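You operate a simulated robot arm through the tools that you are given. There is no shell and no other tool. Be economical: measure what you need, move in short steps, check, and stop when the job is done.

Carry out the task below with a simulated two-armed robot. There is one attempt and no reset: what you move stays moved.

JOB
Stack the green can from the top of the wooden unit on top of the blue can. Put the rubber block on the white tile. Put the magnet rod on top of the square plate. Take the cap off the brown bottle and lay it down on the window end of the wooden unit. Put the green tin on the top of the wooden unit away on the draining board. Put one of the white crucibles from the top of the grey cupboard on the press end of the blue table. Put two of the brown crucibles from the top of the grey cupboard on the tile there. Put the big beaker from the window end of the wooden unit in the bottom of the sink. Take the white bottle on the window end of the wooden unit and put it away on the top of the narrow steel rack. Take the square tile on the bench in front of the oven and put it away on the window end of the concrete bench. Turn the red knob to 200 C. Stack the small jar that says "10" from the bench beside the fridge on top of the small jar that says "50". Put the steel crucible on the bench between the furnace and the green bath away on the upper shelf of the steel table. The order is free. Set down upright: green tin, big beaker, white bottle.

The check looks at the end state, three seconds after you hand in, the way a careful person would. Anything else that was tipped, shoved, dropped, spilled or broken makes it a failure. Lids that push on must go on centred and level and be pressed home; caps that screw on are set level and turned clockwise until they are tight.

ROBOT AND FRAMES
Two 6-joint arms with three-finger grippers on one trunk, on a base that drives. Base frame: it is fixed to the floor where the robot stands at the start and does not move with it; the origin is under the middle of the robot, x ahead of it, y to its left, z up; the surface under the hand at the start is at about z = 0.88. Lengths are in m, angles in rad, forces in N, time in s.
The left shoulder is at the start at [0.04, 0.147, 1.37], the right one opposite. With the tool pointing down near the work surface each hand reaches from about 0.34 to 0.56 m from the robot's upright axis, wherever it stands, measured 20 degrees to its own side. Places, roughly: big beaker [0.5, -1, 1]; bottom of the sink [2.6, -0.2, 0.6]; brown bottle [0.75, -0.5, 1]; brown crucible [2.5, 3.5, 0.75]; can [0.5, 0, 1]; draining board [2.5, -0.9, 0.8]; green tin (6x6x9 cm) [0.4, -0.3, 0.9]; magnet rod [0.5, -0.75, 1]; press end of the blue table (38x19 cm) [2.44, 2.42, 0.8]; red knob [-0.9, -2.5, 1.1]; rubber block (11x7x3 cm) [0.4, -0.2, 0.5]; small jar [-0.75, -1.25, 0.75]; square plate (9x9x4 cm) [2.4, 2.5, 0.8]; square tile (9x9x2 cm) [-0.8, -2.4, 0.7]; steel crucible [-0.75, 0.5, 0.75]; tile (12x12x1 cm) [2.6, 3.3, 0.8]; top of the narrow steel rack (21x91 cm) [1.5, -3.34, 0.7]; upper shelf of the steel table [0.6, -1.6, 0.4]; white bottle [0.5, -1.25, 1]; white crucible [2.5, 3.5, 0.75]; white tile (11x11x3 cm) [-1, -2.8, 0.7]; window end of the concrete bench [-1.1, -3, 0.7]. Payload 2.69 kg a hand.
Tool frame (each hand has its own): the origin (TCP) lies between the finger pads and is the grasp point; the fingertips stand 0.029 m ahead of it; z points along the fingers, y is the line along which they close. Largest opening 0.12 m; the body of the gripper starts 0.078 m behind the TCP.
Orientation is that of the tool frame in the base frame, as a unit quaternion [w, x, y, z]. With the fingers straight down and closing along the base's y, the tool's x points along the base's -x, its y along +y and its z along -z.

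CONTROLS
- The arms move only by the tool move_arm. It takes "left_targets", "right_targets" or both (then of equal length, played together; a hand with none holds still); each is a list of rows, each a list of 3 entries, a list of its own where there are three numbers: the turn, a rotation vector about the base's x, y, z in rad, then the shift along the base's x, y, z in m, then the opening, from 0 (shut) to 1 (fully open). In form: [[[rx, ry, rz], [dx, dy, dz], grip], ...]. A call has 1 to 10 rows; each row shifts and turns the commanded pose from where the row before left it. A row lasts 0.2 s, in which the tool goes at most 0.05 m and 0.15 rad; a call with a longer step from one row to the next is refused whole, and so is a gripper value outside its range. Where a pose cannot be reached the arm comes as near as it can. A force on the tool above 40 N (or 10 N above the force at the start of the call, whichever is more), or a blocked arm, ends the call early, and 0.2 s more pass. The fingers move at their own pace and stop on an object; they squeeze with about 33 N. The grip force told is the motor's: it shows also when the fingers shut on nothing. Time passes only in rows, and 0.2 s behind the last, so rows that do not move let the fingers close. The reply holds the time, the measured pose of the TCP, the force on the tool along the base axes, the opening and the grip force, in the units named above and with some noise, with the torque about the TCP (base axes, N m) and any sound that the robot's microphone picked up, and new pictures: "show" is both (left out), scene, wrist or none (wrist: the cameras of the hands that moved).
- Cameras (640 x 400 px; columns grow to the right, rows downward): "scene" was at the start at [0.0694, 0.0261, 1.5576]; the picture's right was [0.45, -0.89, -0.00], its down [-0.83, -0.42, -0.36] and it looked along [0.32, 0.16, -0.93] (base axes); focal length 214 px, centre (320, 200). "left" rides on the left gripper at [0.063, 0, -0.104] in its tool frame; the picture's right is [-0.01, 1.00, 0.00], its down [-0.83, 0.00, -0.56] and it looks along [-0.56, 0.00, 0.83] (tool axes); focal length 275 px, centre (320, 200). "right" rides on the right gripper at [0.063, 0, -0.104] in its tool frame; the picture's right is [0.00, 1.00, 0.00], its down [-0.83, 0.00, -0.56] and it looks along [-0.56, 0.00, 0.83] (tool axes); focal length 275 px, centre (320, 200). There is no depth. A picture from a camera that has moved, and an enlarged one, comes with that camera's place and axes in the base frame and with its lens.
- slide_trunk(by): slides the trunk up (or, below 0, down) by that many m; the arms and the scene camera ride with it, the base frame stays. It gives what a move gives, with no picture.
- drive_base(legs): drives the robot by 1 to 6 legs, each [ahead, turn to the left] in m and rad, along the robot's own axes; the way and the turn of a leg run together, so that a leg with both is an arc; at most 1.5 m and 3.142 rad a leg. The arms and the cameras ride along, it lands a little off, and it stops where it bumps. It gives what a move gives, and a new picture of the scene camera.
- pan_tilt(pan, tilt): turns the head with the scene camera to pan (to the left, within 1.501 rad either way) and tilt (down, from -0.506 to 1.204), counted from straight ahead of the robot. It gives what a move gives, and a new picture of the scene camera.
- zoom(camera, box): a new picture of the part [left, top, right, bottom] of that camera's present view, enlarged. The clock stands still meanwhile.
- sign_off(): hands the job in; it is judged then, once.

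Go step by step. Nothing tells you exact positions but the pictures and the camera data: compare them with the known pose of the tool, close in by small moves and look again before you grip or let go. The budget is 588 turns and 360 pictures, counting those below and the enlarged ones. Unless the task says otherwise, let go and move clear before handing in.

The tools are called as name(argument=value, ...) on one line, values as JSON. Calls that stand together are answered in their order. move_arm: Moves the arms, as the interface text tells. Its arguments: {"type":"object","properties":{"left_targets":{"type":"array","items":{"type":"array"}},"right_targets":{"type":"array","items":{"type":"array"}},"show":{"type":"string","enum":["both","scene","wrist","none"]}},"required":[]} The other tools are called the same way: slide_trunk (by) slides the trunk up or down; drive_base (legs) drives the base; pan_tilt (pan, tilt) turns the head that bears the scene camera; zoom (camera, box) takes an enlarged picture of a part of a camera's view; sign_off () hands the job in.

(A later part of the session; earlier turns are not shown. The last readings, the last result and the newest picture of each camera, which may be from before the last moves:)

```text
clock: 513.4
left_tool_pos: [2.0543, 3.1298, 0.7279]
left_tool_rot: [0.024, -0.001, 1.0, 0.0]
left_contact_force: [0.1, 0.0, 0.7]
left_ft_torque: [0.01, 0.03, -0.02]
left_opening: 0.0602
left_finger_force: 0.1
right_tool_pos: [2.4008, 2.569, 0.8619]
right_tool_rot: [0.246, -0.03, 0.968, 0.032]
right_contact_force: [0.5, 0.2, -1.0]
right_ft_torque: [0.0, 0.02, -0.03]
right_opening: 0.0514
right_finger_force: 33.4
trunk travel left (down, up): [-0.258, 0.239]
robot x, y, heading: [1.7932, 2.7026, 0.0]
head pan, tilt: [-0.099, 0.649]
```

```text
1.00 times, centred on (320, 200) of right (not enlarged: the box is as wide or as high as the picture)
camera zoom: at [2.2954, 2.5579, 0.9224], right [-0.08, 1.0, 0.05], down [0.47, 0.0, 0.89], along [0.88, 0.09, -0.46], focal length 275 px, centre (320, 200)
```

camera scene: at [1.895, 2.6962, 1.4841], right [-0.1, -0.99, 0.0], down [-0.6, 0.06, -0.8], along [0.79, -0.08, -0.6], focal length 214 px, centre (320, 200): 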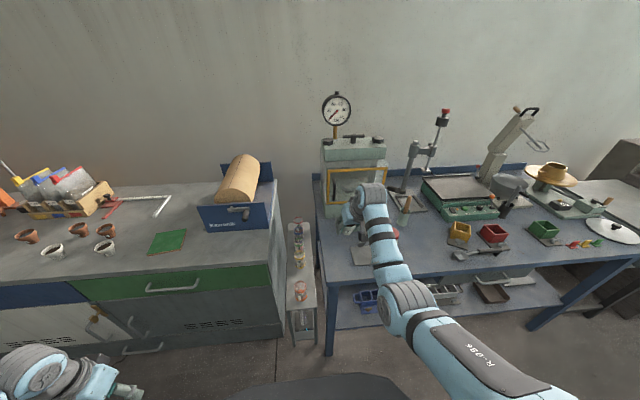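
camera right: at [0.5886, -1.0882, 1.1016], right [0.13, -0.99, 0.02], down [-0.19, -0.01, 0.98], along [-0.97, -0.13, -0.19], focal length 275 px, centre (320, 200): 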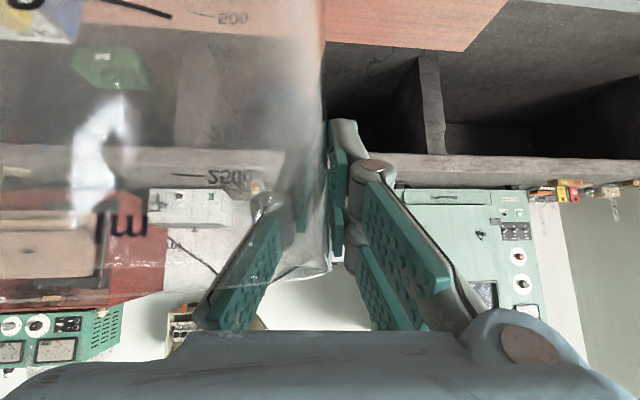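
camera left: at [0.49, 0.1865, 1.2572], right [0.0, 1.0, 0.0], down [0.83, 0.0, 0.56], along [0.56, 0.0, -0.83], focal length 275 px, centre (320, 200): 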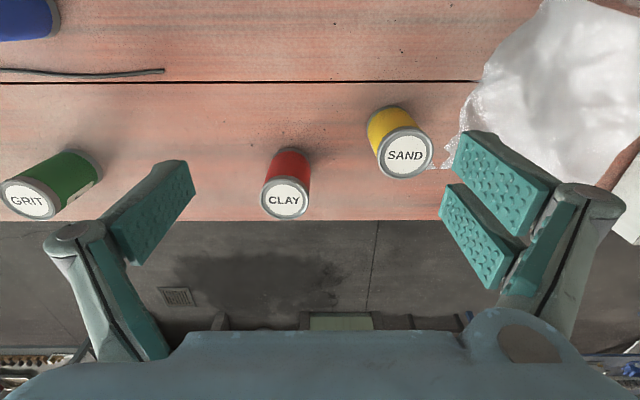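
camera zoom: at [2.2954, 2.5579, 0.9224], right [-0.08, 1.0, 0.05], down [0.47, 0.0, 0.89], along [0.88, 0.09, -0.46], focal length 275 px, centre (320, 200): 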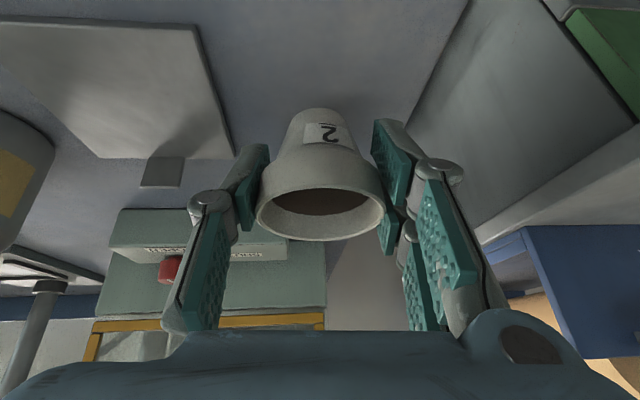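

slide_trunk(by=-0.01)

slide_trunk(by=-0.006)

slide_trunk(by=-0.005)

```text
clock: 514.0
left_tool_pos: [2.0554, 3.1308, 0.7184]
left_tool_rot: [0.024, 0.0, 1.0, 0.0]
left_contact_force: [-0.4, 0.9, 0.3]
left_ft_torque: [0.03, 0.03, 0.0]
left_opening: 0.06
left_finger_force: 0.0
right_tool_pos: [2.3996, 2.5692, 0.852]
right_tool_rot: [0.245, -0.031, 0.968, 0.032]
right_contact_force: [0.1, -0.4, -1.1]
right_ft_torque: [0.02, 0.0, -0.02]
right_opening: 0.0516
right_finger_force: 32.7
trunk travel left (down, up): [-0.248, 0.249]
robot x, y, heading: [1.7882, 2.702, -0.002]
head pan, tilt: [-0.099, 0.649]
```

```text
clock: 514.5
left_tool_pos: [2.0548, 3.1294, 0.7109]
left_tool_rot: [0.024, 0.0, 1.0, 0.001]
left_contact_force: [0.9, -0.1, -0.2]
left_ft_torque: [-0.01, 0.03, 0.0]
left_opening: 0.0602
left_finger_force: 0.1
right_tool_pos: [2.3993, 2.5688, 0.8461]
right_tool_rot: [0.246, -0.03, 0.968, 0.032]
right_contact_force: [0.1, 0.7, -1.0]
right_ft_torque: [-0.01, 0.0, -0.02]
right_opening: 0.0516
right_finger_force: 32.8
trunk travel left (down, up): [-0.242, 0.255]
robot x, y, heading: [1.7917, 2.7057, 0.001]
head pan, tilt: [-0.099, 0.649]
```

```text
clock: 515.0
left_tool_pos: [2.0556, 3.1292, 0.7061]
left_tool_rot: [0.023, 0.0, 1.0, -0.001]
left_contact_force: [-0.2, -0.8, 0.4]
left_ft_torque: [-0.04, 0.0, 0.0]
left_opening: 0.0599
left_finger_force: 0.1
right_tool_pos: [2.4004, 2.5702, 0.8397]
right_tool_rot: [0.245, -0.03, 0.968, 0.033]
right_contact_force: [-0.4, 0.4, -0.8]
right_ft_torque: [-0.01, 0.0, 0.05]
right_opening: 0.051
right_finger_force: 33.4
trunk travel left (down, up): [-0.237, 0.26]
robot x, y, heading: [1.7892, 2.7029, -0.001]
head pan, tilt: [-0.099, 0.649]
```

slide_trunk(by=-0.005)

slide_trunk(by=-0.005)

slide_trunk(by=-0.004)

```text
clock: 515.6
left_tool_pos: [2.0553, 3.1313, 0.7025]
left_tool_rot: [0.023, 0.0, 1.0, 0.0]
left_contact_force: [0.0, 0.0, 1.1]
left_ft_torque: [-0.01, 0.01, -0.02]
left_opening: 0.0597
left_finger_force: 0.1
right_tool_pos: [2.4, 2.5696, 0.8374]
right_tool_rot: [0.246, -0.03, 0.968, 0.032]
right_contact_force: [-1.0, -0.4, 6.2]
right_ft_torque: [-0.1, -0.01, 0.01]
right_opening: 0.0515
right_finger_force: 32.9
trunk travel left (down, up): [-0.232, 0.265]
robot x, y, heading: [1.7905, 2.7042, 0.0]
head pan, tilt: [-0.099, 0.649]
```

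```text
clock: 516.1
left_tool_pos: [2.0529, 3.1303, 0.6982]
left_tool_rot: [0.025, 0.0, 1.0, -0.001]
left_contact_force: [0.1, -0.3, -0.3]
left_ft_torque: [0.01, 0.03, -0.02]
left_opening: 0.0602
left_finger_force: 0.0
right_tool_pos: [2.4003, 2.5703, 0.8369]
right_tool_rot: [0.251, -0.03, 0.967, 0.031]
right_contact_force: [6.8, 0.2, 31.1]
right_ft_torque: [-0.11, -0.07, -0.01]
right_opening: 0.0513
right_finger_force: 33.0
trunk travel left (down, up): [-0.227, 0.27]
robot x, y, heading: [1.7914, 2.7049, -0.005]
head pan, tilt: [-0.099, 0.649]
```

```text
clock: 516.7
left_tool_pos: [2.0534, 3.13, 0.6925]
left_tool_rot: [0.024, 0.0, 1.0, 0.0]
left_contact_force: [0.2, -0.1, -0.7]
left_ft_torque: [0.03, 0.02, -0.05]
left_opening: 0.0599
left_finger_force: 0.1
right_tool_pos: [2.4017, 2.5708, 0.8346]
right_tool_rot: [0.254, -0.031, 0.966, 0.033]
right_contact_force: [-3.7, 1.3, 18.2]
right_ft_torque: [0.09, 0.26, 0.07]
right_opening: 0.052
right_finger_force: 32.5
trunk travel left (down, up): [-0.223, 0.274]
robot x, y, heading: [1.789, 2.7007, 0.002]
head pan, tilt: [-0.099, 0.649]
stopped: the force on the tool passed its limit at 43 N (the readings are from after the stop); the commanded pose is now the measured one
```

slide_trunk(by=0.004)

move_arm(right_targets=[[[0, 0, 0], [0, 0, 0], 0.46], [[0, 0, 0], [0, 0, 0], 0.52], [[0, 0, 0], [0, 0, 0], 0.62], [[0, 0, 0], [0, 0, 0], 0.65]], show="wrist")

slide_trunk(by=0.16)

zoom(camera="right", box=[0, 0, 640, 400])

```text
clock: 517.2
left_tool_pos: [2.0542, 3.1297, 0.6971]
left_tool_rot: [0.023, 0.0, 1.0, -0.001]
left_contact_force: [-1.0, 0.3, 0.1]
left_ft_torque: [0.0, 0.02, 0.01]
left_opening: 0.0597
left_finger_force: 0.0
right_tool_pos: [2.4015, 2.571, 0.8333]
right_tool_rot: [0.249, -0.03, 0.968, 0.032]
right_contact_force: [0.5, 1.5, 3.9]
right_ft_torque: [0.05, 0.06, -0.04]
right_opening: 0.0518
right_finger_force: 33.3
trunk travel left (down, up): [-0.227, 0.27]
robot x, y, heading: [1.788, 2.7039, 0.001]
head pan, tilt: [-0.099, 0.649]
```

```text
clock: 518.2
left_tool_pos: [2.0553, 3.13, 0.6966]
left_tool_rot: [0.024, 0.0, 1.0, -0.001]
left_contact_force: [-0.8, 0.0, 0.4]
left_ft_torque: [-0.01, 0.02, 0.05]
left_opening: 0.06
left_finger_force: 0.1
right_tool_pos: [2.4029, 2.5702, 0.8342]
right_tool_rot: [0.249, -0.031, 0.968, 0.033]
right_contact_force: [-0.2, 0.5, 0.2]
right_ft_torque: [0.0, 0.02, 0.02]
right_opening: 0.0783
right_finger_force: 0.1
trunk travel left (down, up): [-0.227, 0.27]
robot x, y, heading: [1.7897, 2.7024, 0.002]
head pan, tilt: [-0.099, 0.649]
camera right: at [2.2967, 2.5583, 0.8936], right [-0.08, 1.0, 0.05], down [0.46, 0.0, 0.89], along [0.89, 0.09, -0.46], focal length 275 px, centre (320, 200)
```

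right: 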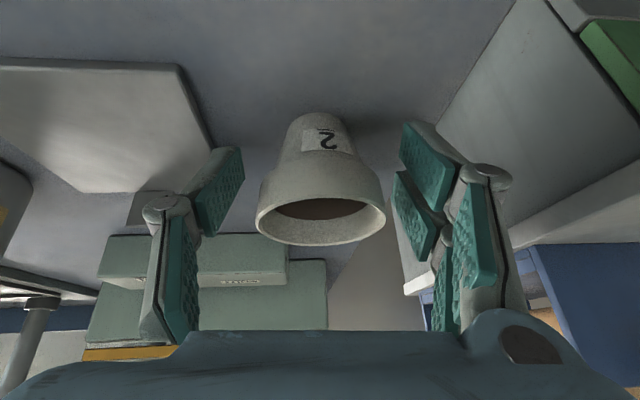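

```text
clock: 520.0
left_tool_pos: [2.0551, 3.1307, 0.8557]
left_tool_rot: [0.024, 0.0, 1.0, 0.0]
left_contact_force: [0.1, -0.6, -0.6]
left_ft_torque: [0.01, 0.01, 0.01]
left_opening: 0.0601
left_finger_force: 0.0
right_tool_pos: [2.4025, 2.5705, 0.992]
right_tool_rot: [0.25, -0.031, 0.967, 0.034]
right_contact_force: [0.3, -0.6, -0.3]
right_ft_torque: [0.03, 0.04, -0.01]
right_opening: 0.0778
right_finger_force: 0.0
trunk travel left (down, up): [-0.387, 0.11]
robot x, y, heading: [1.7875, 2.7069, 0.0]
head pan, tilt: [-0.099, 0.649]
```

```text
1.00 times, centred on (320, 200) of right (not enlarged: the box is as wide or as high as the picture)
camera zoom: at [2.2967, 2.5583, 1.0527], right [-0.08, 1.0, 0.05], down [0.46, 0.0, 0.89], along [0.89, 0.09, -0.46], focal length 275 px, centre (320, 200)
```

zoom: 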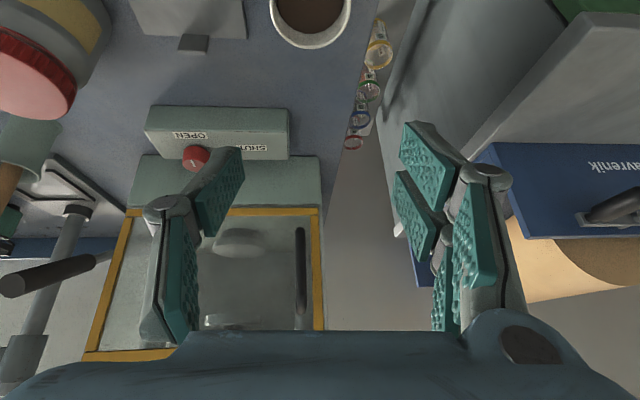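

White crucible placed. Now the brown ones: bring the left hand in, then drive to a spot from which brown crucible and tile are both reachable by turning.

move_arm(left_targets=[[[0, 0, 0], [0.028, -0.04, 0], 0.5], [[0, 0, 0], [0.028, -0.04, 0], 0.5], [[0, 0, 0], [0.028, -0.04, 0], 0.5], [[0, 0, 0], [0.028, -0.04, 0], 0.5], [[0, 0, 0], [0.028, -0.04, 0], 0.5], [[0, 0, 0], [0.01, -0.04, 0], 0.5]], show="none")

drive_base(legs=[[-0.05, 0], [0, 1.26], [0.81, 0], [0, -0.96]])

zoom(camera="right", box=[0, 0, 640, 400])

```text
clock: 521.4
left_tool_pos: [2.2057, 2.8904, 0.8588]
left_tool_rot: [0.024, -0.001, 1.0, 0.0]
left_contact_force: [0.9, 0.6, -0.2]
left_ft_torque: [0.04, 0.01, 0.0]
left_opening: 0.0599
left_finger_force: 0.1
right_tool_pos: [2.4038, 2.568, 0.9925]
right_tool_rot: [0.25, -0.03, 0.967, 0.034]
right_contact_force: [0.6, -0.1, -0.1]
right_ft_torque: [0.01, 0.0, 0.01]
right_opening: 0.0777
right_finger_force: 0.0
trunk travel left (down, up): [-0.387, 0.11]
robot x, y, heading: [1.7921, 2.6996, -0.008]
head pan, tilt: [-0.099, 0.649]
```

```text
clock: 531.9
left_tool_pos: [2.338, 3.7785, 0.8572]
left_tool_rot: [0.024, -0.144, 0.989, 0.003]
left_contact_force: [0.2, 0.2, 0.4]
left_ft_torque: [0.0, -0.01, -0.01]
left_opening: 0.0599
left_finger_force: 0.1
right_tool_pos: [2.6196, 3.5238, 0.9925]
right_tool_rot: [0.242, -0.17, 0.953, 0.069]
right_contact_force: [-0.5, 0.3, 0.0]
right_ft_torque: [0.0, 0.03, -0.02]
right_opening: 0.078
right_finger_force: 0.0
trunk travel left (down, up): [-0.387, 0.11]
robot x, y, heading: [1.9965, 3.4762, 0.288]
head pan, tilt: [-0.099, 0.649]
camera scene: at [2.0972, 3.5005, 1.4879], right [0.19, -0.98, 0.0], down [-0.59, -0.11, -0.8], along [0.78, 0.15, -0.6], focal length 214 px, centre (320, 200)
```

scene: 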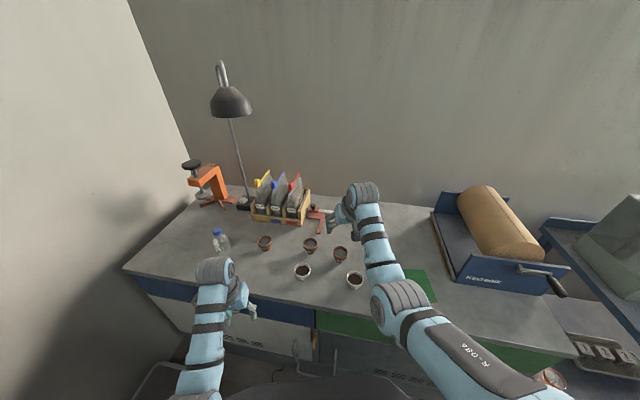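

```text
1.00 times, centred on (320, 200) of right (not enlarged: the box is as wide or as high as the picture)
camera zoom: at [2.5209, 3.4829, 1.0528], right [-0.36, 0.93, 0.05], down [0.44, 0.13, 0.89], along [0.82, 0.34, -0.46], focal length 275 px, centre (320, 200)
```

zoom: 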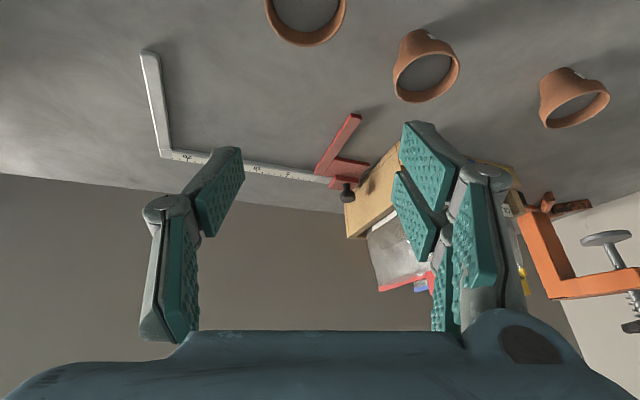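

Directly over the first brown crucible. Open wider and lower.

move_arm(right_targets=[[[0, 0, 0], [0.002, -0.002, 0], 0.8], [[0, 0, 0], [0, 0, 0], 0.8]], show="none")

slide_trunk(by=-0.12)

zoom(camera="right", box=[0, 0, 640, 400])

```text
clock: 532.5
left_tool_pos: [2.3388, 3.7776, 0.8592]
left_tool_rot: [0.023, -0.144, 0.989, 0.003]
left_contact_force: [-0.3, -0.3, 0.7]
left_ft_torque: [0.02, 0.01, 0.0]
left_opening: 0.0597
left_finger_force: 0.0
right_tool_pos: [2.6217, 3.5219, 0.9931]
right_tool_rot: [0.242, -0.17, 0.953, 0.069]
right_contact_force: [0.2, 0.2, 0.7]
right_ft_torque: [0.0, 0.02, 0.02]
right_opening: 0.0959
right_finger_force: 0.0
trunk travel left (down, up): [-0.387, 0.11]
robot x, y, heading: [1.9931, 3.4748, 0.29]
head pan, tilt: [-0.099, 0.649]
```

```text
clock: 534.0
left_tool_pos: [2.3384, 3.7772, 0.7386]
left_tool_rot: [0.023, -0.145, 0.989, 0.003]
left_contact_force: [0.1, -1.1, -0.5]
left_ft_torque: [0.02, 0.01, -0.03]
left_opening: 0.06
left_finger_force: 0.1
right_tool_pos: [2.6214, 3.5213, 0.8732]
right_tool_rot: [0.242, -0.17, 0.953, 0.069]
right_contact_force: [0.3, 0.5, 0.3]
right_ft_torque: [0.01, 0.01, 0.01]
right_opening: 0.096
right_finger_force: 0.0
trunk travel left (down, up): [-0.267, 0.23]
robot x, y, heading: [1.9933, 3.4792, 0.286]
head pan, tilt: [-0.099, 0.649]
```

```text
1.00 times, centred on (320, 200) of right (not enlarged: the box is as wide or as high as the picture)
camera zoom: at [2.523, 3.4803, 0.9331], right [-0.36, 0.93, 0.05], down [0.44, 0.13, 0.89], along [0.82, 0.34, -0.46], focal length 275 px, centre (320, 200)
```

zoom: 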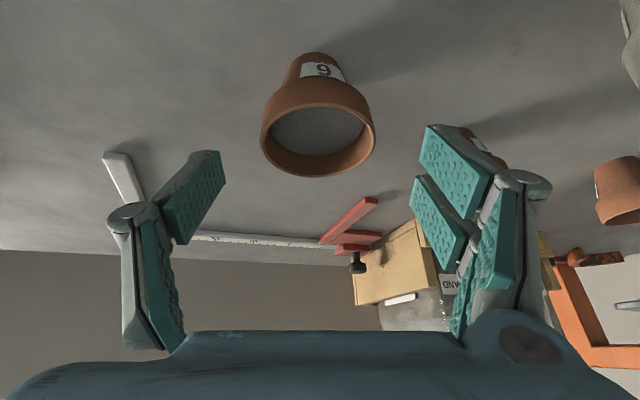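

slide_trunk(by=-0.038)

move_arm(right_targets=[[[0, 0, 0], [0, 0, 0], 0.55], [[0, 0, 0], [0, 0, 0], 0.45], [[0, 0, 0], [0, 0, 0], 0.2], [[0, 0, 0], [0, 0, 0], 0], [[0, 0, 0], [0, 0, 0], 0]], show="wrist")

slide_trunk(by=0.12)

drive_base(legs=[[0, -0.41]])

```text
clock: 534.8
left_tool_pos: [2.3379, 3.7785, 0.7007]
left_tool_rot: [0.024, -0.144, 0.989, 0.003]
left_contact_force: [-0.1, 0.1, 0.7]
left_ft_torque: [-0.02, -0.01, 0.04]
left_opening: 0.0599
left_finger_force: 0.1
right_tool_pos: [2.6215, 3.5219, 0.8362]
right_tool_rot: [0.244, -0.17, 0.952, 0.069]
right_contact_force: [-0.9, -1.1, -0.2]
right_ft_torque: [-0.01, -0.02, 0.0]
right_opening: 0.0959
right_finger_force: 0.1
trunk travel left (down, up): [-0.229, 0.268]
robot x, y, heading: [1.9915, 3.476, 0.29]
head pan, tilt: [-0.099, 0.649]
```

```text
clock: 536.0
left_tool_pos: [2.3379, 3.7774, 0.7015]
left_tool_rot: [0.024, -0.144, 0.989, 0.004]
left_contact_force: [-0.1, 0.8, -0.9]
left_ft_torque: [0.04, -0.01, -0.01]
left_opening: 0.0601
left_finger_force: 0.1
right_tool_pos: [2.6214, 3.5208, 0.8362]
right_tool_rot: [0.243, -0.17, 0.953, 0.069]
right_contact_force: [0.3, -0.7, 0.1]
right_ft_torque: [-0.01, 0.02, 0.01]
right_opening: 0.0512
right_finger_force: 33.5
trunk travel left (down, up): [-0.229, 0.268]
robot x, y, heading: [1.9947, 3.4801, 0.283]
head pan, tilt: [-0.099, 0.649]
camera right: at [2.523, 3.4804, 0.8955], right [-0.36, 0.93, 0.05], down [0.44, 0.13, 0.89], along [0.82, 0.34, -0.46], focal length 275 px, centre (320, 200)
```

right: 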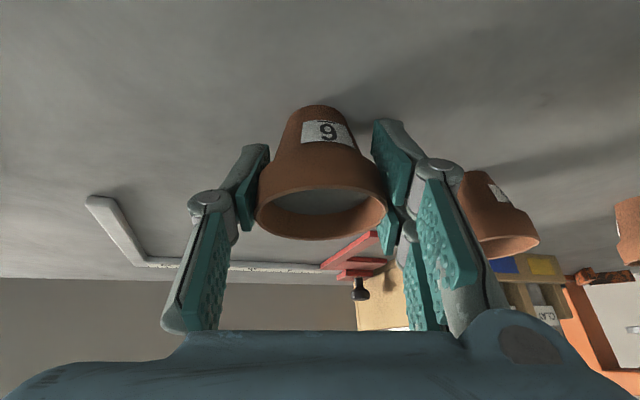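

```text
clock: 537.5
left_tool_pos: [2.3385, 3.7779, 0.8205]
left_tool_rot: [0.023, -0.145, 0.989, 0.004]
left_contact_force: [0.1, -0.1, 0.6]
left_ft_torque: [-0.01, 0.01, 0.01]
left_opening: 0.0601
left_finger_force: 0.1
right_tool_pos: [2.62, 3.5206, 0.9547]
right_tool_rot: [0.242, -0.17, 0.953, 0.07]
right_contact_force: [-0.4, -0.5, -0.5]
right_ft_torque: [-0.02, -0.04, 0.01]
right_opening: 0.0511
right_finger_force: 32.9
trunk travel left (down, up): [-0.349, 0.148]
robot x, y, heading: [1.993, 3.473, 0.286]
head pan, tilt: [-0.099, 0.649]
```

```text
clock: 538.9
left_tool_pos: [2.408, 3.661, 0.8177]
left_tool_rot: [0.014, 0.008, 1.0, 0.006]
left_contact_force: [0.2, 0.8, -0.2]
left_ft_torque: [-0.03, 0.02, 0.02]
left_opening: 0.0599
left_finger_force: 0.1
right_tool_pos: [2.6039, 3.3249, 0.9551]
right_tool_rot: [0.25, -0.019, 0.968, 0.03]
right_contact_force: [-0.2, -0.8, -0.3]
right_ft_torque: [0.04, 0.03, -0.04]
right_opening: 0.0514
right_finger_force: 32.5
trunk travel left (down, up): [-0.349, 0.148]
robot x, y, heading: [1.994, 3.4794, -0.027]
head pan, tilt: [-0.099, 0.649]
stopped in leg 1: the force on the tool passed its limit at 52 N (the readings are from after the stop); the commanded pose is now the measured one
camera scene: at [2.0983, 3.4666, 1.4497], right [-0.13, -0.99, 0.0], down [-0.6, 0.08, -0.8], along [0.79, -0.1, -0.6], focal length 214 px, centre (320, 200)
```

scene: 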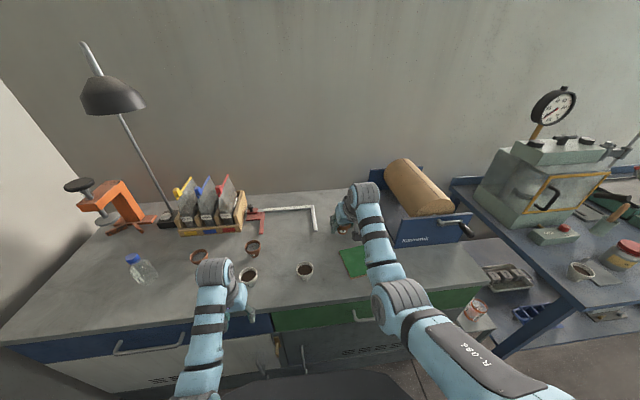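

The left fingertips bumped the cupboard's edge. Pull the left hand back and up.

move_arm(left_targets=[[[0, 0, 0], [-0.03, 0, 0], 0.5], [[0, 0, 0], [-0.03, 0.01, 0.02], 0.5], [[0, 0, 0], [-0.03, 0.02, 0.03], 0.5], [[0, 0, 0], [-0.03, 0.02, 0.03], 0.5], [[0, 0, 0], [0, 0.02, 0.03], 0.5], [[0, 0, 0], [0, 0, 0], 0.5]], show="none")

zoom(camera="scene", box=[170, 200, 430, 330])

zoom(camera="right", box=[0, 0, 640, 400])

```text
clock: 540.3
left_tool_pos: [2.308, 3.7489, 0.8078]
left_tool_rot: [0.014, 0.007, 1.0, 0.004]
left_contact_force: [0.6, -0.5, 0.3]
left_ft_torque: [-0.03, -0.02, 0.01]
left_opening: 0.0602
left_finger_force: 0.1
left hand out of reach, approached as far as the arm can: row 1, 2, 3, 4, 5
right_tool_pos: [2.6048, 3.3257, 0.9542]
right_tool_rot: [0.25, -0.018, 0.968, 0.029]
right_contact_force: [-0.2, 0.5, -0.1]
right_ft_torque: [-0.01, 0.0, 0.0]
right_opening: 0.0512
right_finger_force: 32.7
trunk travel left (down, up): [-0.349, 0.148]
robot x, y, heading: [1.9944, 3.4789, -0.032]
head pan, tilt: [-0.099, 0.649]
```

```text
2.46 times, centred on (300, 265) of scene
camera zoom: at [2.0995, 3.4661, 1.4496], right [-0.13, -0.99, 0.0], down [-0.6, 0.08, -0.8], along [0.79, -0.1, -0.61], focal length 528 px, centre (369, 40)
```

zoom: 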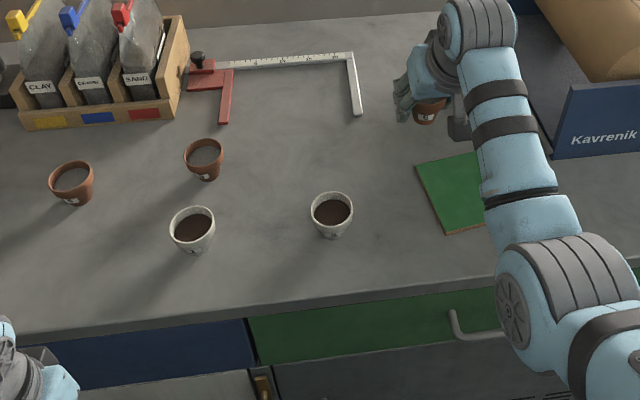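

```text
1.00 times, centred on (320, 200) of right (not enlarged: the box is as wide or as high as the picture)
camera zoom: at [2.4985, 3.316, 1.0139], right [-0.05, 1.0, 0.05], down [0.46, -0.02, 0.89], along [0.89, 0.07, -0.46], focal length 275 px, centre (320, 200)
```

zoom: 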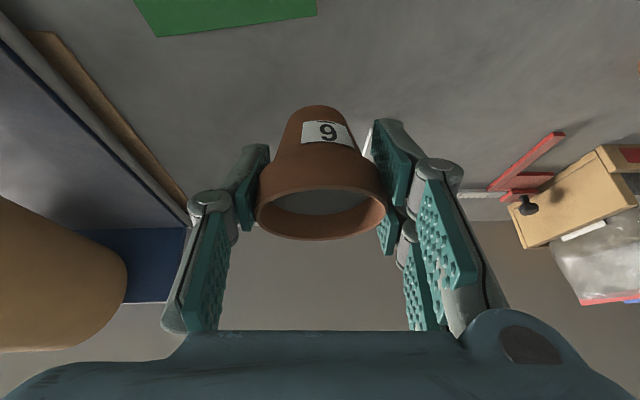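

drive_base(legs=[[0, -0.098]])

slide_trunk(by=-0.07)

zoom(camera="right", box=[0, 0, 640, 400])

```text
clock: 541.2
left_tool_pos: [2.333, 3.7167, 0.8077]
left_tool_rot: [0.015, 0.056, 0.998, 0.004]
left_contact_force: [0.0, -0.4, 0.2]
left_ft_torque: [0.03, 0.0, -0.03]
left_opening: 0.0598
left_finger_force: 0.2
right_tool_pos: [2.5854, 3.2675, 0.9557]
right_tool_rot: [0.252, 0.029, 0.967, 0.016]
right_contact_force: [-0.2, -0.4, -0.4]
right_ft_torque: [-0.01, 0.01, 0.02]
right_opening: 0.0515
right_finger_force: 33.0
trunk travel left (down, up): [-0.349, 0.148]
robot x, y, heading: [1.9937, 3.4756, -0.126]
head pan, tilt: [-0.099, 0.649]
camera scene: at [2.0974, 3.4582, 1.4497], right [-0.22, -0.97, 0.0], down [-0.59, 0.13, -0.8], along [0.78, -0.18, -0.6], focal length 214 px, centre (320, 200)
```

scene: 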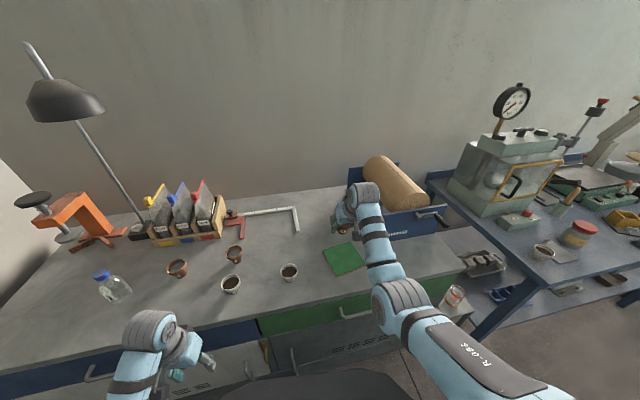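

```text
clock: 542.3
left_tool_pos: [2.3341, 3.7168, 0.7376]
left_tool_rot: [0.014, 0.056, 0.998, 0.004]
left_contact_force: [0.3, 0.6, 1.1]
left_ft_torque: [0.0, -0.03, 0.01]
left_opening: 0.0601
left_finger_force: 0.0
right_tool_pos: [2.5858, 3.2666, 0.8852]
right_tool_rot: [0.251, 0.029, 0.967, 0.018]
right_contact_force: [-0.4, -0.8, -0.9]
right_ft_torque: [-0.02, 0.03, 0.0]
right_opening: 0.0514
right_finger_force: 33.2
trunk travel left (down, up): [-0.279, 0.218]
robot x, y, heading: [1.9934, 3.4778, -0.127]
head pan, tilt: [-0.099, 0.649]
```

```text
1.00 times, centred on (320, 200) of right (not enlarged: the box is as wide or as high as the picture)
camera zoom: at [2.4799, 3.2676, 0.9448], right [0.04, 1.0, 0.05], down [0.45, -0.06, 0.89], along [0.89, -0.02, -0.46], focal length 275 px, centre (320, 200)
```

zoom: 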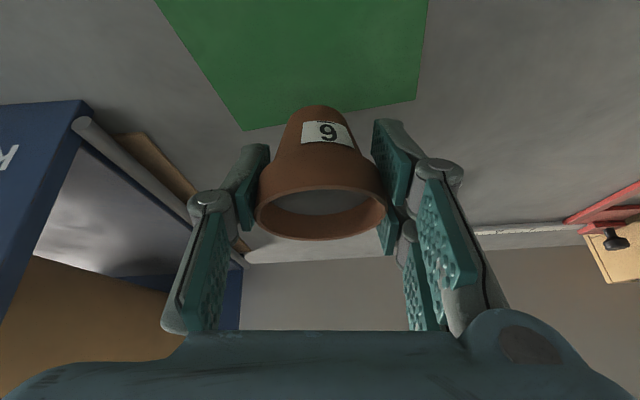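

move_arm(right_targets=[[[0, 0, 0], [0.008, 0, 0], 0], [[0, 0, 0], [0, 0, 0], 0]], show="none")

slide_trunk(by=-0.034)

slide_trunk(by=-0.006)

slide_trunk(by=-0.004)

```text
clock: 542.9
left_tool_pos: [2.3333, 3.7159, 0.7382]
left_tool_rot: [0.015, 0.056, 0.998, 0.004]
left_contact_force: [0.4, 0.8, -1.3]
left_ft_torque: [0.04, 0.0, -0.01]
left_opening: 0.06
left_finger_force: 0.1
right_tool_pos: [2.5934, 3.2668, 0.8841]
right_tool_rot: [0.251, 0.03, 0.967, 0.018]
right_contact_force: [0.8, 0.6, -0.7]
right_ft_torque: [0.01, -0.01, 0.01]
right_opening: 0.0512
right_finger_force: 33.0
trunk travel left (down, up): [-0.279, 0.218]
robot x, y, heading: [1.9951, 3.4794, -0.124]
head pan, tilt: [-0.099, 0.649]
```

```text
clock: 543.7
left_tool_pos: [2.3339, 3.7173, 0.7049]
left_tool_rot: [0.014, 0.057, 0.998, 0.005]
left_contact_force: [-0.2, 0.0, 0.7]
left_ft_torque: [0.01, 0.05, 0.03]
left_opening: 0.0601
left_finger_force: 0.0
right_tool_pos: [2.5932, 3.2653, 0.8517]
right_tool_rot: [0.252, 0.029, 0.967, 0.018]
right_contact_force: [0.1, 0.5, -0.1]
right_ft_torque: [-0.03, -0.02, 0.0]
right_opening: 0.0511
right_finger_force: 32.9
trunk travel left (down, up): [-0.245, 0.252]
robot x, y, heading: [1.9913, 3.4783, -0.128]
head pan, tilt: [-0.099, 0.649]
```

```text
clock: 544.3
left_tool_pos: [2.3329, 3.7174, 0.6981]
left_tool_rot: [0.015, 0.056, 0.998, 0.004]
left_contact_force: [-0.1, -0.1, 0.1]
left_ft_torque: [0.04, 0.02, -0.01]
left_opening: 0.06
left_finger_force: 0.0
right_tool_pos: [2.5934, 3.2662, 0.8456]
right_tool_rot: [0.251, 0.03, 0.967, 0.017]
right_contact_force: [-0.4, 0.5, 3.1]
right_ft_torque: [-0.02, 0.03, 0.03]
right_opening: 0.0513
right_finger_force: 32.9
trunk travel left (down, up): [-0.239, 0.258]
robot x, y, heading: [1.9925, 3.4776, -0.124]
head pan, tilt: [-0.099, 0.649]
```

```text
clock: 544.8
left_tool_pos: [2.3318, 3.7174, 0.6957]
left_tool_rot: [0.016, 0.057, 0.998, 0.004]
left_contact_force: [-0.9, 0.3, 0.3]
left_ft_torque: [0.02, 0.01, 0.01]
left_opening: 0.0601
left_finger_force: 0.0
right_tool_pos: [2.5929, 3.2661, 0.8457]
right_tool_rot: [0.256, 0.03, 0.966, 0.017]
right_contact_force: [6.1, -2.3, 23.3]
right_ft_torque: [-0.07, -0.06, 0.03]
right_opening: 0.0509
right_finger_force: 33.4
trunk travel left (down, up): [-0.235, 0.262]
robot x, y, heading: [1.9909, 3.4769, -0.127]
head pan, tilt: [-0.099, 0.649]
```

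Contact on the tile. Release and rise, then turn back for the second.

slide_trunk(by=0.004)

move_arm(right_targets=[[[0, 0, 0], [0, 0, 0], 0.46], [[0, 0, 0], [0, 0, 0], 0.52], [[0, 0, 0], [0, 0, 0], 0.65], [[0, 0, 0], [0, 0, 0], 0.7]], show="none")

slide_trunk(by=0.12)

zoom(camera="right", box=[0, 0, 640, 400])

```text
clock: 545.3
left_tool_pos: [2.3325, 3.7175, 0.6988]
left_tool_rot: [0.015, 0.057, 0.998, 0.005]
left_contact_force: [-0.3, 0.2, -0.9]
left_ft_torque: [-0.02, 0.0, 0.02]
left_opening: 0.0601
left_finger_force: 0.0
right_tool_pos: [2.5921, 3.2651, 0.8455]
right_tool_rot: [0.252, 0.03, 0.967, 0.018]
right_contact_force: [4.1, -1.3, 13.9]
right_ft_torque: [-0.05, -0.18, 0.01]
right_opening: 0.0513
right_finger_force: 32.3
trunk travel left (down, up): [-0.239, 0.258]
robot x, y, heading: [1.9948, 3.4833, -0.124]
head pan, tilt: [-0.099, 0.649]
```

```text
clock: 546.3
left_tool_pos: [2.3333, 3.7157, 0.6985]
left_tool_rot: [0.014, 0.056, 0.998, 0.004]
left_contact_force: [0.1, 0.2, 0.8]
left_ft_torque: [0.03, 0.02, 0.0]
left_opening: 0.0601
left_finger_force: 0.1
right_tool_pos: [2.5931, 3.266, 0.8447]
right_tool_rot: [0.251, 0.03, 0.967, 0.018]
right_contact_force: [-0.5, -0.1, 0.0]
right_ft_torque: [-0.04, 0.0, 0.02]
right_opening: 0.0841
right_finger_force: 0.0
trunk travel left (down, up): [-0.239, 0.258]
robot x, y, heading: [1.992, 3.4778, -0.127]
head pan, tilt: [-0.099, 0.649]
```

```text
clock: 547.8
left_tool_pos: [2.3327, 3.7166, 0.8189]
left_tool_rot: [0.014, 0.056, 0.998, 0.004]
left_contact_force: [0.0, 0.6, 0.4]
left_ft_torque: [0.01, -0.03, 0.02]
left_opening: 0.0601
left_finger_force: 0.0
right_tool_pos: [2.5939, 3.2648, 0.9639]
right_tool_rot: [0.251, 0.029, 0.967, 0.019]
right_contact_force: [0.5, -0.4, -0.1]
right_ft_torque: [0.0, 0.03, -0.01]
right_opening: 0.0842
right_finger_force: 0.1
trunk travel left (down, up): [-0.359, 0.138]
robot x, y, heading: [1.9973, 3.4827, -0.124]
head pan, tilt: [-0.099, 0.649]
```

```text
1.00 times, centred on (320, 200) of right (not enlarged: the box is as wide or as high as the picture)
camera zoom: at [2.4872, 3.2675, 1.0238], right [0.04, 1.0, 0.05], down [0.45, -0.06, 0.89], along [0.89, -0.02, -0.46], focal length 275 px, centre (320, 200)
```

zoom: 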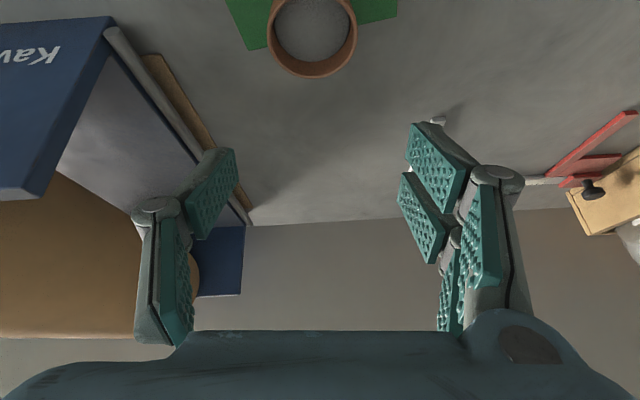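

First brown crucible is on the tile. Turn back toward the second one.

drive_base(legs=[[0, 0.583], [0.03, 0]])

zoom(camera="right", box=[0, 0, 640, 400])

```text
clock: 550.3
left_tool_pos: [2.1678, 3.8761, 0.8193]
left_tool_rot: [0.015, -0.233, 0.972, 0.009]
left_contact_force: [-1.1, -0.4, 0.0]
left_ft_torque: [0.02, -0.03, -0.03]
left_opening: 0.0599
left_finger_force: 0.1
right_tool_pos: [2.6328, 3.643, 0.9672]
right_tool_rot: [0.238, -0.25, 0.934, 0.09]
right_contact_force: [0.0, -0.3, 1.3]
right_ft_torque: [0.05, -0.04, -0.01]
right_opening: 0.0842
right_finger_force: 0.0
trunk travel left (down, up): [-0.359, 0.138]
robot x, y, heading: [2.0218, 3.4865, 0.458]
head pan, tilt: [-0.099, 0.649]
camera scene: at [2.1115, 3.5272, 1.4603], right [0.35, -0.94, 0.0], down [-0.56, -0.21, -0.8], along [0.75, 0.28, -0.6], focal length 214 px, centre (320, 200)
```

scene: 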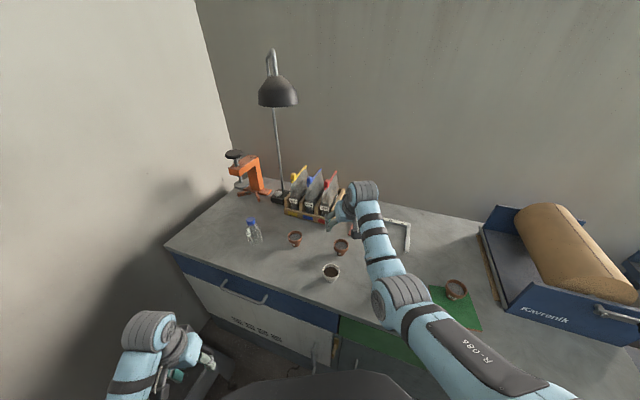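

```text
1.00 times, centred on (320, 200) of right (not enlarged: the box is as wide or as high as the picture)
camera zoom: at [2.5425, 3.5855, 1.027], right [-0.51, 0.86, 0.05], down [0.41, 0.2, 0.89], along [0.75, 0.48, -0.45], focal length 275 px, centre (320, 200)
```

zoom: 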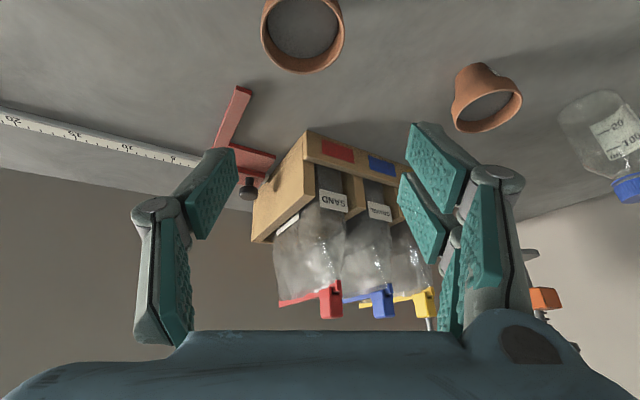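

move_arm(right_targets=[[[0, 0, 0], [0.003, -0.003, 0], 0.8], [[0, 0, 0], [0, 0, 0], 0.8]], show="none")

slide_trunk(by=-0.09)

zoom(camera="right", box=[0, 0, 640, 400])

```text
clock: 550.9
left_tool_pos: [2.1707, 3.8773, 0.8189]
left_tool_rot: [0.013, -0.233, 0.972, 0.008]
left_contact_force: [-1.7, 0.0, -0.4]
left_ft_torque: [-0.03, -0.04, 0.04]
left_opening: 0.0599
left_finger_force: 0.1
right_tool_pos: [2.6392, 3.6426, 0.9646]
right_tool_rot: [0.236, -0.25, 0.935, 0.089]
right_contact_force: [0.2, 0.4, 0.4]
right_ft_torque: [0.03, -0.01, -0.02]
right_opening: 0.096
right_finger_force: 0.1
trunk travel left (down, up): [-0.359, 0.138]
robot x, y, heading: [2.0178, 3.4896, 0.458]
head pan, tilt: [-0.099, 0.649]
```

```text
clock: 552.1
left_tool_pos: [2.1714, 3.8773, 0.7289]
left_tool_rot: [0.013, -0.234, 0.972, 0.009]
left_contact_force: [0.4, -0.9, 0.6]
left_ft_torque: [0.01, -0.01, 0.02]
left_opening: 0.06
left_finger_force: 0.0
right_tool_pos: [2.6406, 3.6422, 0.8756]
right_tool_rot: [0.236, -0.251, 0.934, 0.09]
right_contact_force: [-0.3, -1.0, 0.5]
right_ft_torque: [0.0, -0.02, -0.01]
right_opening: 0.096
right_finger_force: 0.0
trunk travel left (down, up): [-0.269, 0.228]
robot x, y, heading: [2.015, 3.4918, 0.455]
head pan, tilt: [-0.099, 0.649]
```

```text
1.00 times, centred on (320, 200) of right (not enlarged: the box is as wide or as high as the picture)
camera zoom: at [2.5504, 3.5856, 0.9347], right [-0.51, 0.86, 0.05], down [0.41, 0.2, 0.89], along [0.75, 0.48, -0.46], focal length 275 px, centre (320, 200)
```

zoom: 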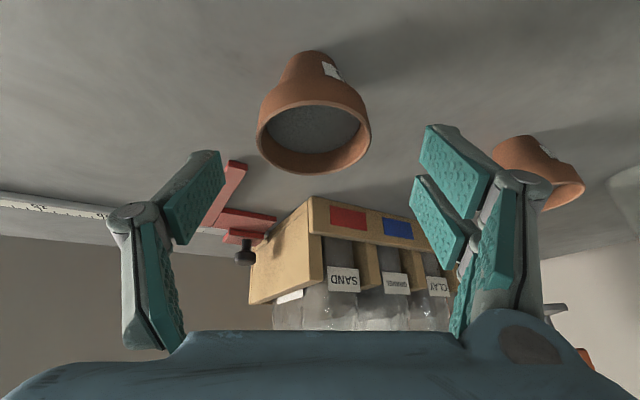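

slide_trunk(by=-0.04)

move_arm(right_targets=[[[0, 0, 0], [0, 0, 0], 0.55], [[0, 0, 0], [0, 0, 0], 0.45], [[0, 0, 0], [0, 0, 0], 0.2], [[0, 0, 0], [0, 0, 0], 0], [[0, 0, 0], [0, 0, 0], 0]], show="none")

slide_trunk(by=0.14)

```text
clock: 552.9
left_tool_pos: [2.1703, 3.8785, 0.688]
left_tool_rot: [0.013, -0.234, 0.972, 0.008]
left_contact_force: [-0.1, -0.2, -0.3]
left_ft_torque: [-0.01, -0.01, 0.02]
left_opening: 0.0599
left_finger_force: 0.1
right_tool_pos: [2.6406, 3.6432, 0.8352]
right_tool_rot: [0.236, -0.25, 0.935, 0.088]
right_contact_force: [-0.1, -0.5, -0.2]
right_ft_torque: [0.02, 0.0, 0.02]
right_opening: 0.0961
right_finger_force: 0.0
trunk travel left (down, up): [-0.229, 0.268]
robot x, y, heading: [2.0188, 3.488, 0.461]
head pan, tilt: [-0.099, 0.649]
```

```text
clock: 554.1
left_tool_pos: [2.1717, 3.8779, 0.6887]
left_tool_rot: [0.012, -0.234, 0.972, 0.008]
left_contact_force: [-0.6, 0.8, -0.2]
left_ft_torque: [0.01, -0.02, -0.03]
left_opening: 0.0599
left_finger_force: 0.0
right_tool_pos: [2.6392, 3.6427, 0.8358]
right_tool_rot: [0.235, -0.25, 0.935, 0.089]
right_contact_force: [0.0, -0.3, -0.5]
right_ft_torque: [-0.04, 0.0, 0.0]
right_opening: 0.0521
right_finger_force: 33.1
trunk travel left (down, up): [-0.229, 0.268]
robot x, y, heading: [2.0163, 3.4933, 0.456]
head pan, tilt: [-0.099, 0.649]
```

```text
clock: 555.8
left_tool_pos: [2.172, 3.8782, 0.828]
left_tool_rot: [0.013, -0.234, 0.972, 0.009]
left_contact_force: [-0.8, 0.5, 0.0]
left_ft_torque: [-0.01, -0.02, 0.0]
left_opening: 0.0601
left_finger_force: 0.2
right_tool_pos: [2.6407, 3.643, 0.9741]
right_tool_rot: [0.236, -0.251, 0.935, 0.089]
right_contact_force: [0.4, 0.3, -0.9]
right_ft_torque: [-0.02, 0.02, 0.01]
right_opening: 0.0516
right_finger_force: 33.3
trunk travel left (down, up): [-0.369, 0.128]
robot x, y, heading: [2.0184, 3.4949, 0.458]
head pan, tilt: [-0.099, 0.649]
```

drive_base(legs=[[0, -0.636], [-0.08, 0]])

zoom(camera="right", box=[0, 0, 640, 400])

zoom(camera="scene", box=[260, 200, 460, 320])

```text
clock: 558.6
left_tool_pos: [2.2959, 3.7237, 0.8262]
left_tool_rot: [0.013, 0.085, 0.996, 0.004]
left_contact_force: [0.6, -0.9, -0.4]
left_ft_torque: [0.0, 0.06, -0.02]
left_opening: 0.06
left_finger_force: 0.1
right_tool_pos: [2.533, 3.2556, 0.9702]
right_tool_rot: [0.25, 0.056, 0.967, 0.011]
right_contact_force: [0.1, 0.2, 0.1]
right_ft_torque: [0.03, 0.01, -0.04]
right_opening: 0.0515
right_finger_force: 32.8
trunk travel left (down, up): [-0.369, 0.128]
robot x, y, heading: [1.9425, 3.5027, -0.181]
head pan, tilt: [-0.099, 0.649]
camera scene: at [2.049, 3.477, 1.4692], right [-0.28, -0.96, 0.0], down [-0.58, 0.17, -0.79], along [0.76, -0.22, -0.61], focal length 214 px, centre (320, 200)
```

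scene: 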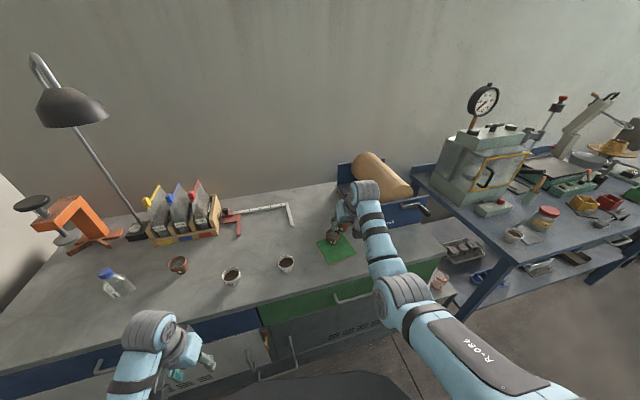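

```text
1.00 times, centred on (320, 200) of right (not enlarged: the box is as wide or as high as the picture)
camera zoom: at [2.427, 3.263, 1.0317], right [0.1, 0.99, 0.05], down [0.45, -0.09, 0.89], along [0.89, -0.07, -0.46], focal length 275 px, centre (320, 200)
```

zoom: 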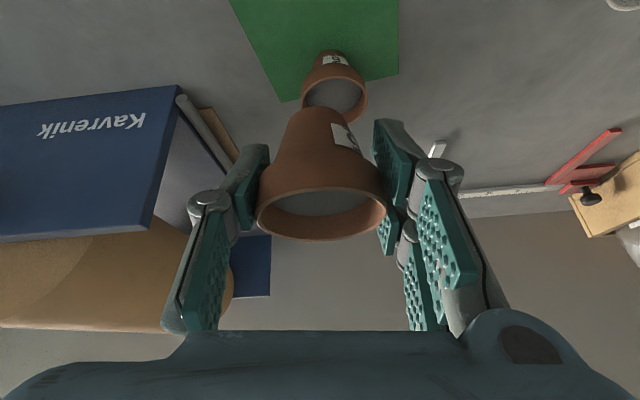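

```text
3.20 times, centred on (360, 260) of scene
camera zoom: at [2.049, 3.477, 1.4692], right [-0.28, -0.96, 0.0], down [-0.58, 0.17, -0.79], along [0.76, -0.22, -0.61], focal length 686 px, centre (192, 8)
```

zoom: 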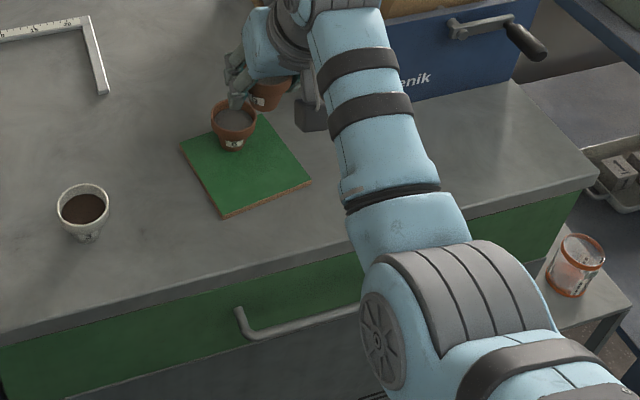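

move_arm(right_targets=[[[0, 0, 0], [-0.002, -0.01, 0], 0], [[0, 0, 0], [0, 0, 0], 0]], show="none")

slide_trunk(by=-0.1)

zoom(camera="right", box=[0, 0, 640, 400])

```text
clock: 559.2
left_tool_pos: [2.2944, 3.7254, 0.8289]
left_tool_rot: [0.015, 0.085, 0.996, 0.003]
left_contact_force: [0.4, -0.4, -0.2]
left_ft_torque: [0.03, 0.04, -0.05]
left_opening: 0.0602
left_finger_force: 0.1
right_tool_pos: [2.5285, 3.2454, 0.9724]
right_tool_rot: [0.251, 0.057, 0.966, 0.011]
right_contact_force: [0.3, -1.3, -1.1]
right_ft_torque: [-0.01, 0.0, -0.01]
right_opening: 0.0517
right_finger_force: 33.3
trunk travel left (down, up): [-0.369, 0.128]
robot x, y, heading: [1.9394, 3.5048, -0.183]
head pan, tilt: [-0.099, 0.649]
```

```text
clock: 560.5
left_tool_pos: [2.2942, 3.7258, 0.7277]
left_tool_rot: [0.014, 0.084, 0.996, 0.004]
left_contact_force: [-0.6, 0.2, 0.5]
left_ft_torque: [-0.01, 0.0, 0.04]
left_opening: 0.0601
left_finger_force: 0.1
right_tool_pos: [2.5269, 3.2458, 0.8736]
right_tool_rot: [0.251, 0.056, 0.966, 0.011]
right_contact_force: [0.1, -0.3, -0.6]
right_ft_torque: [0.05, 0.0, -0.03]
right_opening: 0.0515
right_finger_force: 33.1
trunk travel left (down, up): [-0.269, 0.228]
robot x, y, heading: [1.9379, 3.5012, -0.181]
head pan, tilt: [-0.099, 0.649]
```

```text
1.00 times, centred on (320, 200) of right (not enlarged: the box is as wide or as high as the picture)
camera zoom: at [2.4205, 3.2536, 0.9338], right [0.1, 0.99, 0.05], down [0.45, -0.09, 0.89], along [0.89, -0.07, -0.46], focal length 275 px, centre (320, 200)
```

zoom: 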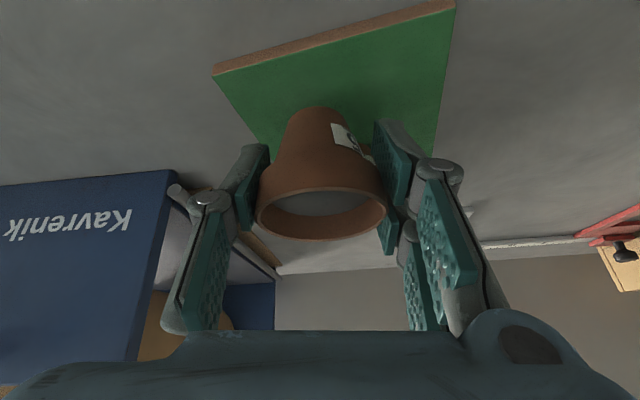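

move_arm(right_targets=[[[0, 0, 0], [0.005, -0.002, 0], 0], [[0, 0, 0], [0, 0, 0], 0]], show="none")

slide_trunk(by=-0.022)

slide_trunk(by=-0.006)

slide_trunk(by=-0.004)

```text
clock: 561.1
left_tool_pos: [2.2945, 3.7249, 0.7292]
left_tool_rot: [0.014, 0.085, 0.996, 0.004]
left_contact_force: [-0.6, -0.7, 1.2]
left_ft_torque: [0.05, -0.02, 0.01]
left_opening: 0.06
left_finger_force: 0.1
right_tool_pos: [2.5318, 3.2435, 0.8733]
right_tool_rot: [0.252, 0.056, 0.966, 0.01]
right_contact_force: [-0.1, -0.5, -1.0]
right_ft_torque: [0.01, -0.02, 0.01]
right_opening: 0.0517
right_finger_force: 33.3
trunk travel left (down, up): [-0.269, 0.228]
robot x, y, heading: [1.9411, 3.5028, -0.179]
head pan, tilt: [-0.099, 0.649]
```

```text
clock: 561.8
left_tool_pos: [2.2931, 3.724, 0.7063]
left_tool_rot: [0.014, 0.085, 0.996, 0.004]
left_contact_force: [-0.4, -0.4, 0.7]
left_ft_torque: [0.01, -0.02, -0.03]
left_opening: 0.0603
left_finger_force: 0.1
right_tool_pos: [2.5324, 3.2442, 0.8517]
right_tool_rot: [0.251, 0.056, 0.966, 0.011]
right_contact_force: [-0.2, 0.0, -0.6]
right_ft_torque: [-0.02, 0.02, 0.04]
right_opening: 0.0516
right_finger_force: 33.0
trunk travel left (down, up): [-0.247, 0.25]
robot x, y, heading: [1.9398, 3.5059, -0.177]
head pan, tilt: [-0.099, 0.649]
```

```text
clock: 562.4
left_tool_pos: [2.2942, 3.7257, 0.7008]
left_tool_rot: [0.015, 0.084, 0.996, 0.004]
left_contact_force: [1.3, -0.6, 0.2]
left_ft_torque: [-0.01, 0.0, -0.01]
left_opening: 0.0602
left_finger_force: 0.1
right_tool_pos: [2.5316, 3.2438, 0.8457]
right_tool_rot: [0.252, 0.057, 0.966, 0.01]
right_contact_force: [0.1, 0.0, -1.0]
right_ft_torque: [0.0, -0.02, -0.03]
right_opening: 0.0514
right_finger_force: 32.7
trunk travel left (down, up): [-0.241, 0.256]
robot x, y, heading: [1.9417, 3.5028, -0.183]
head pan, tilt: [-0.099, 0.649]
```

```text
clock: 562.9
left_tool_pos: [2.2927, 3.7236, 0.6982]
left_tool_rot: [0.014, 0.085, 0.996, 0.004]
left_contact_force: [0.1, -0.3, -0.1]
left_ft_torque: [-0.03, -0.02, 0.02]
left_opening: 0.0598
left_finger_force: 0.0
right_tool_pos: [2.5323, 3.2442, 0.8458]
right_tool_rot: [0.256, 0.056, 0.965, 0.011]
right_contact_force: [3.8, -1.5, 15.9]
right_ft_torque: [-0.01, -0.06, 0.0]
right_opening: 0.0517
right_finger_force: 32.9
trunk travel left (down, up): [-0.237, 0.26]
robot x, y, heading: [1.9444, 3.5057, -0.183]
head pan, tilt: [-0.099, 0.649]
```

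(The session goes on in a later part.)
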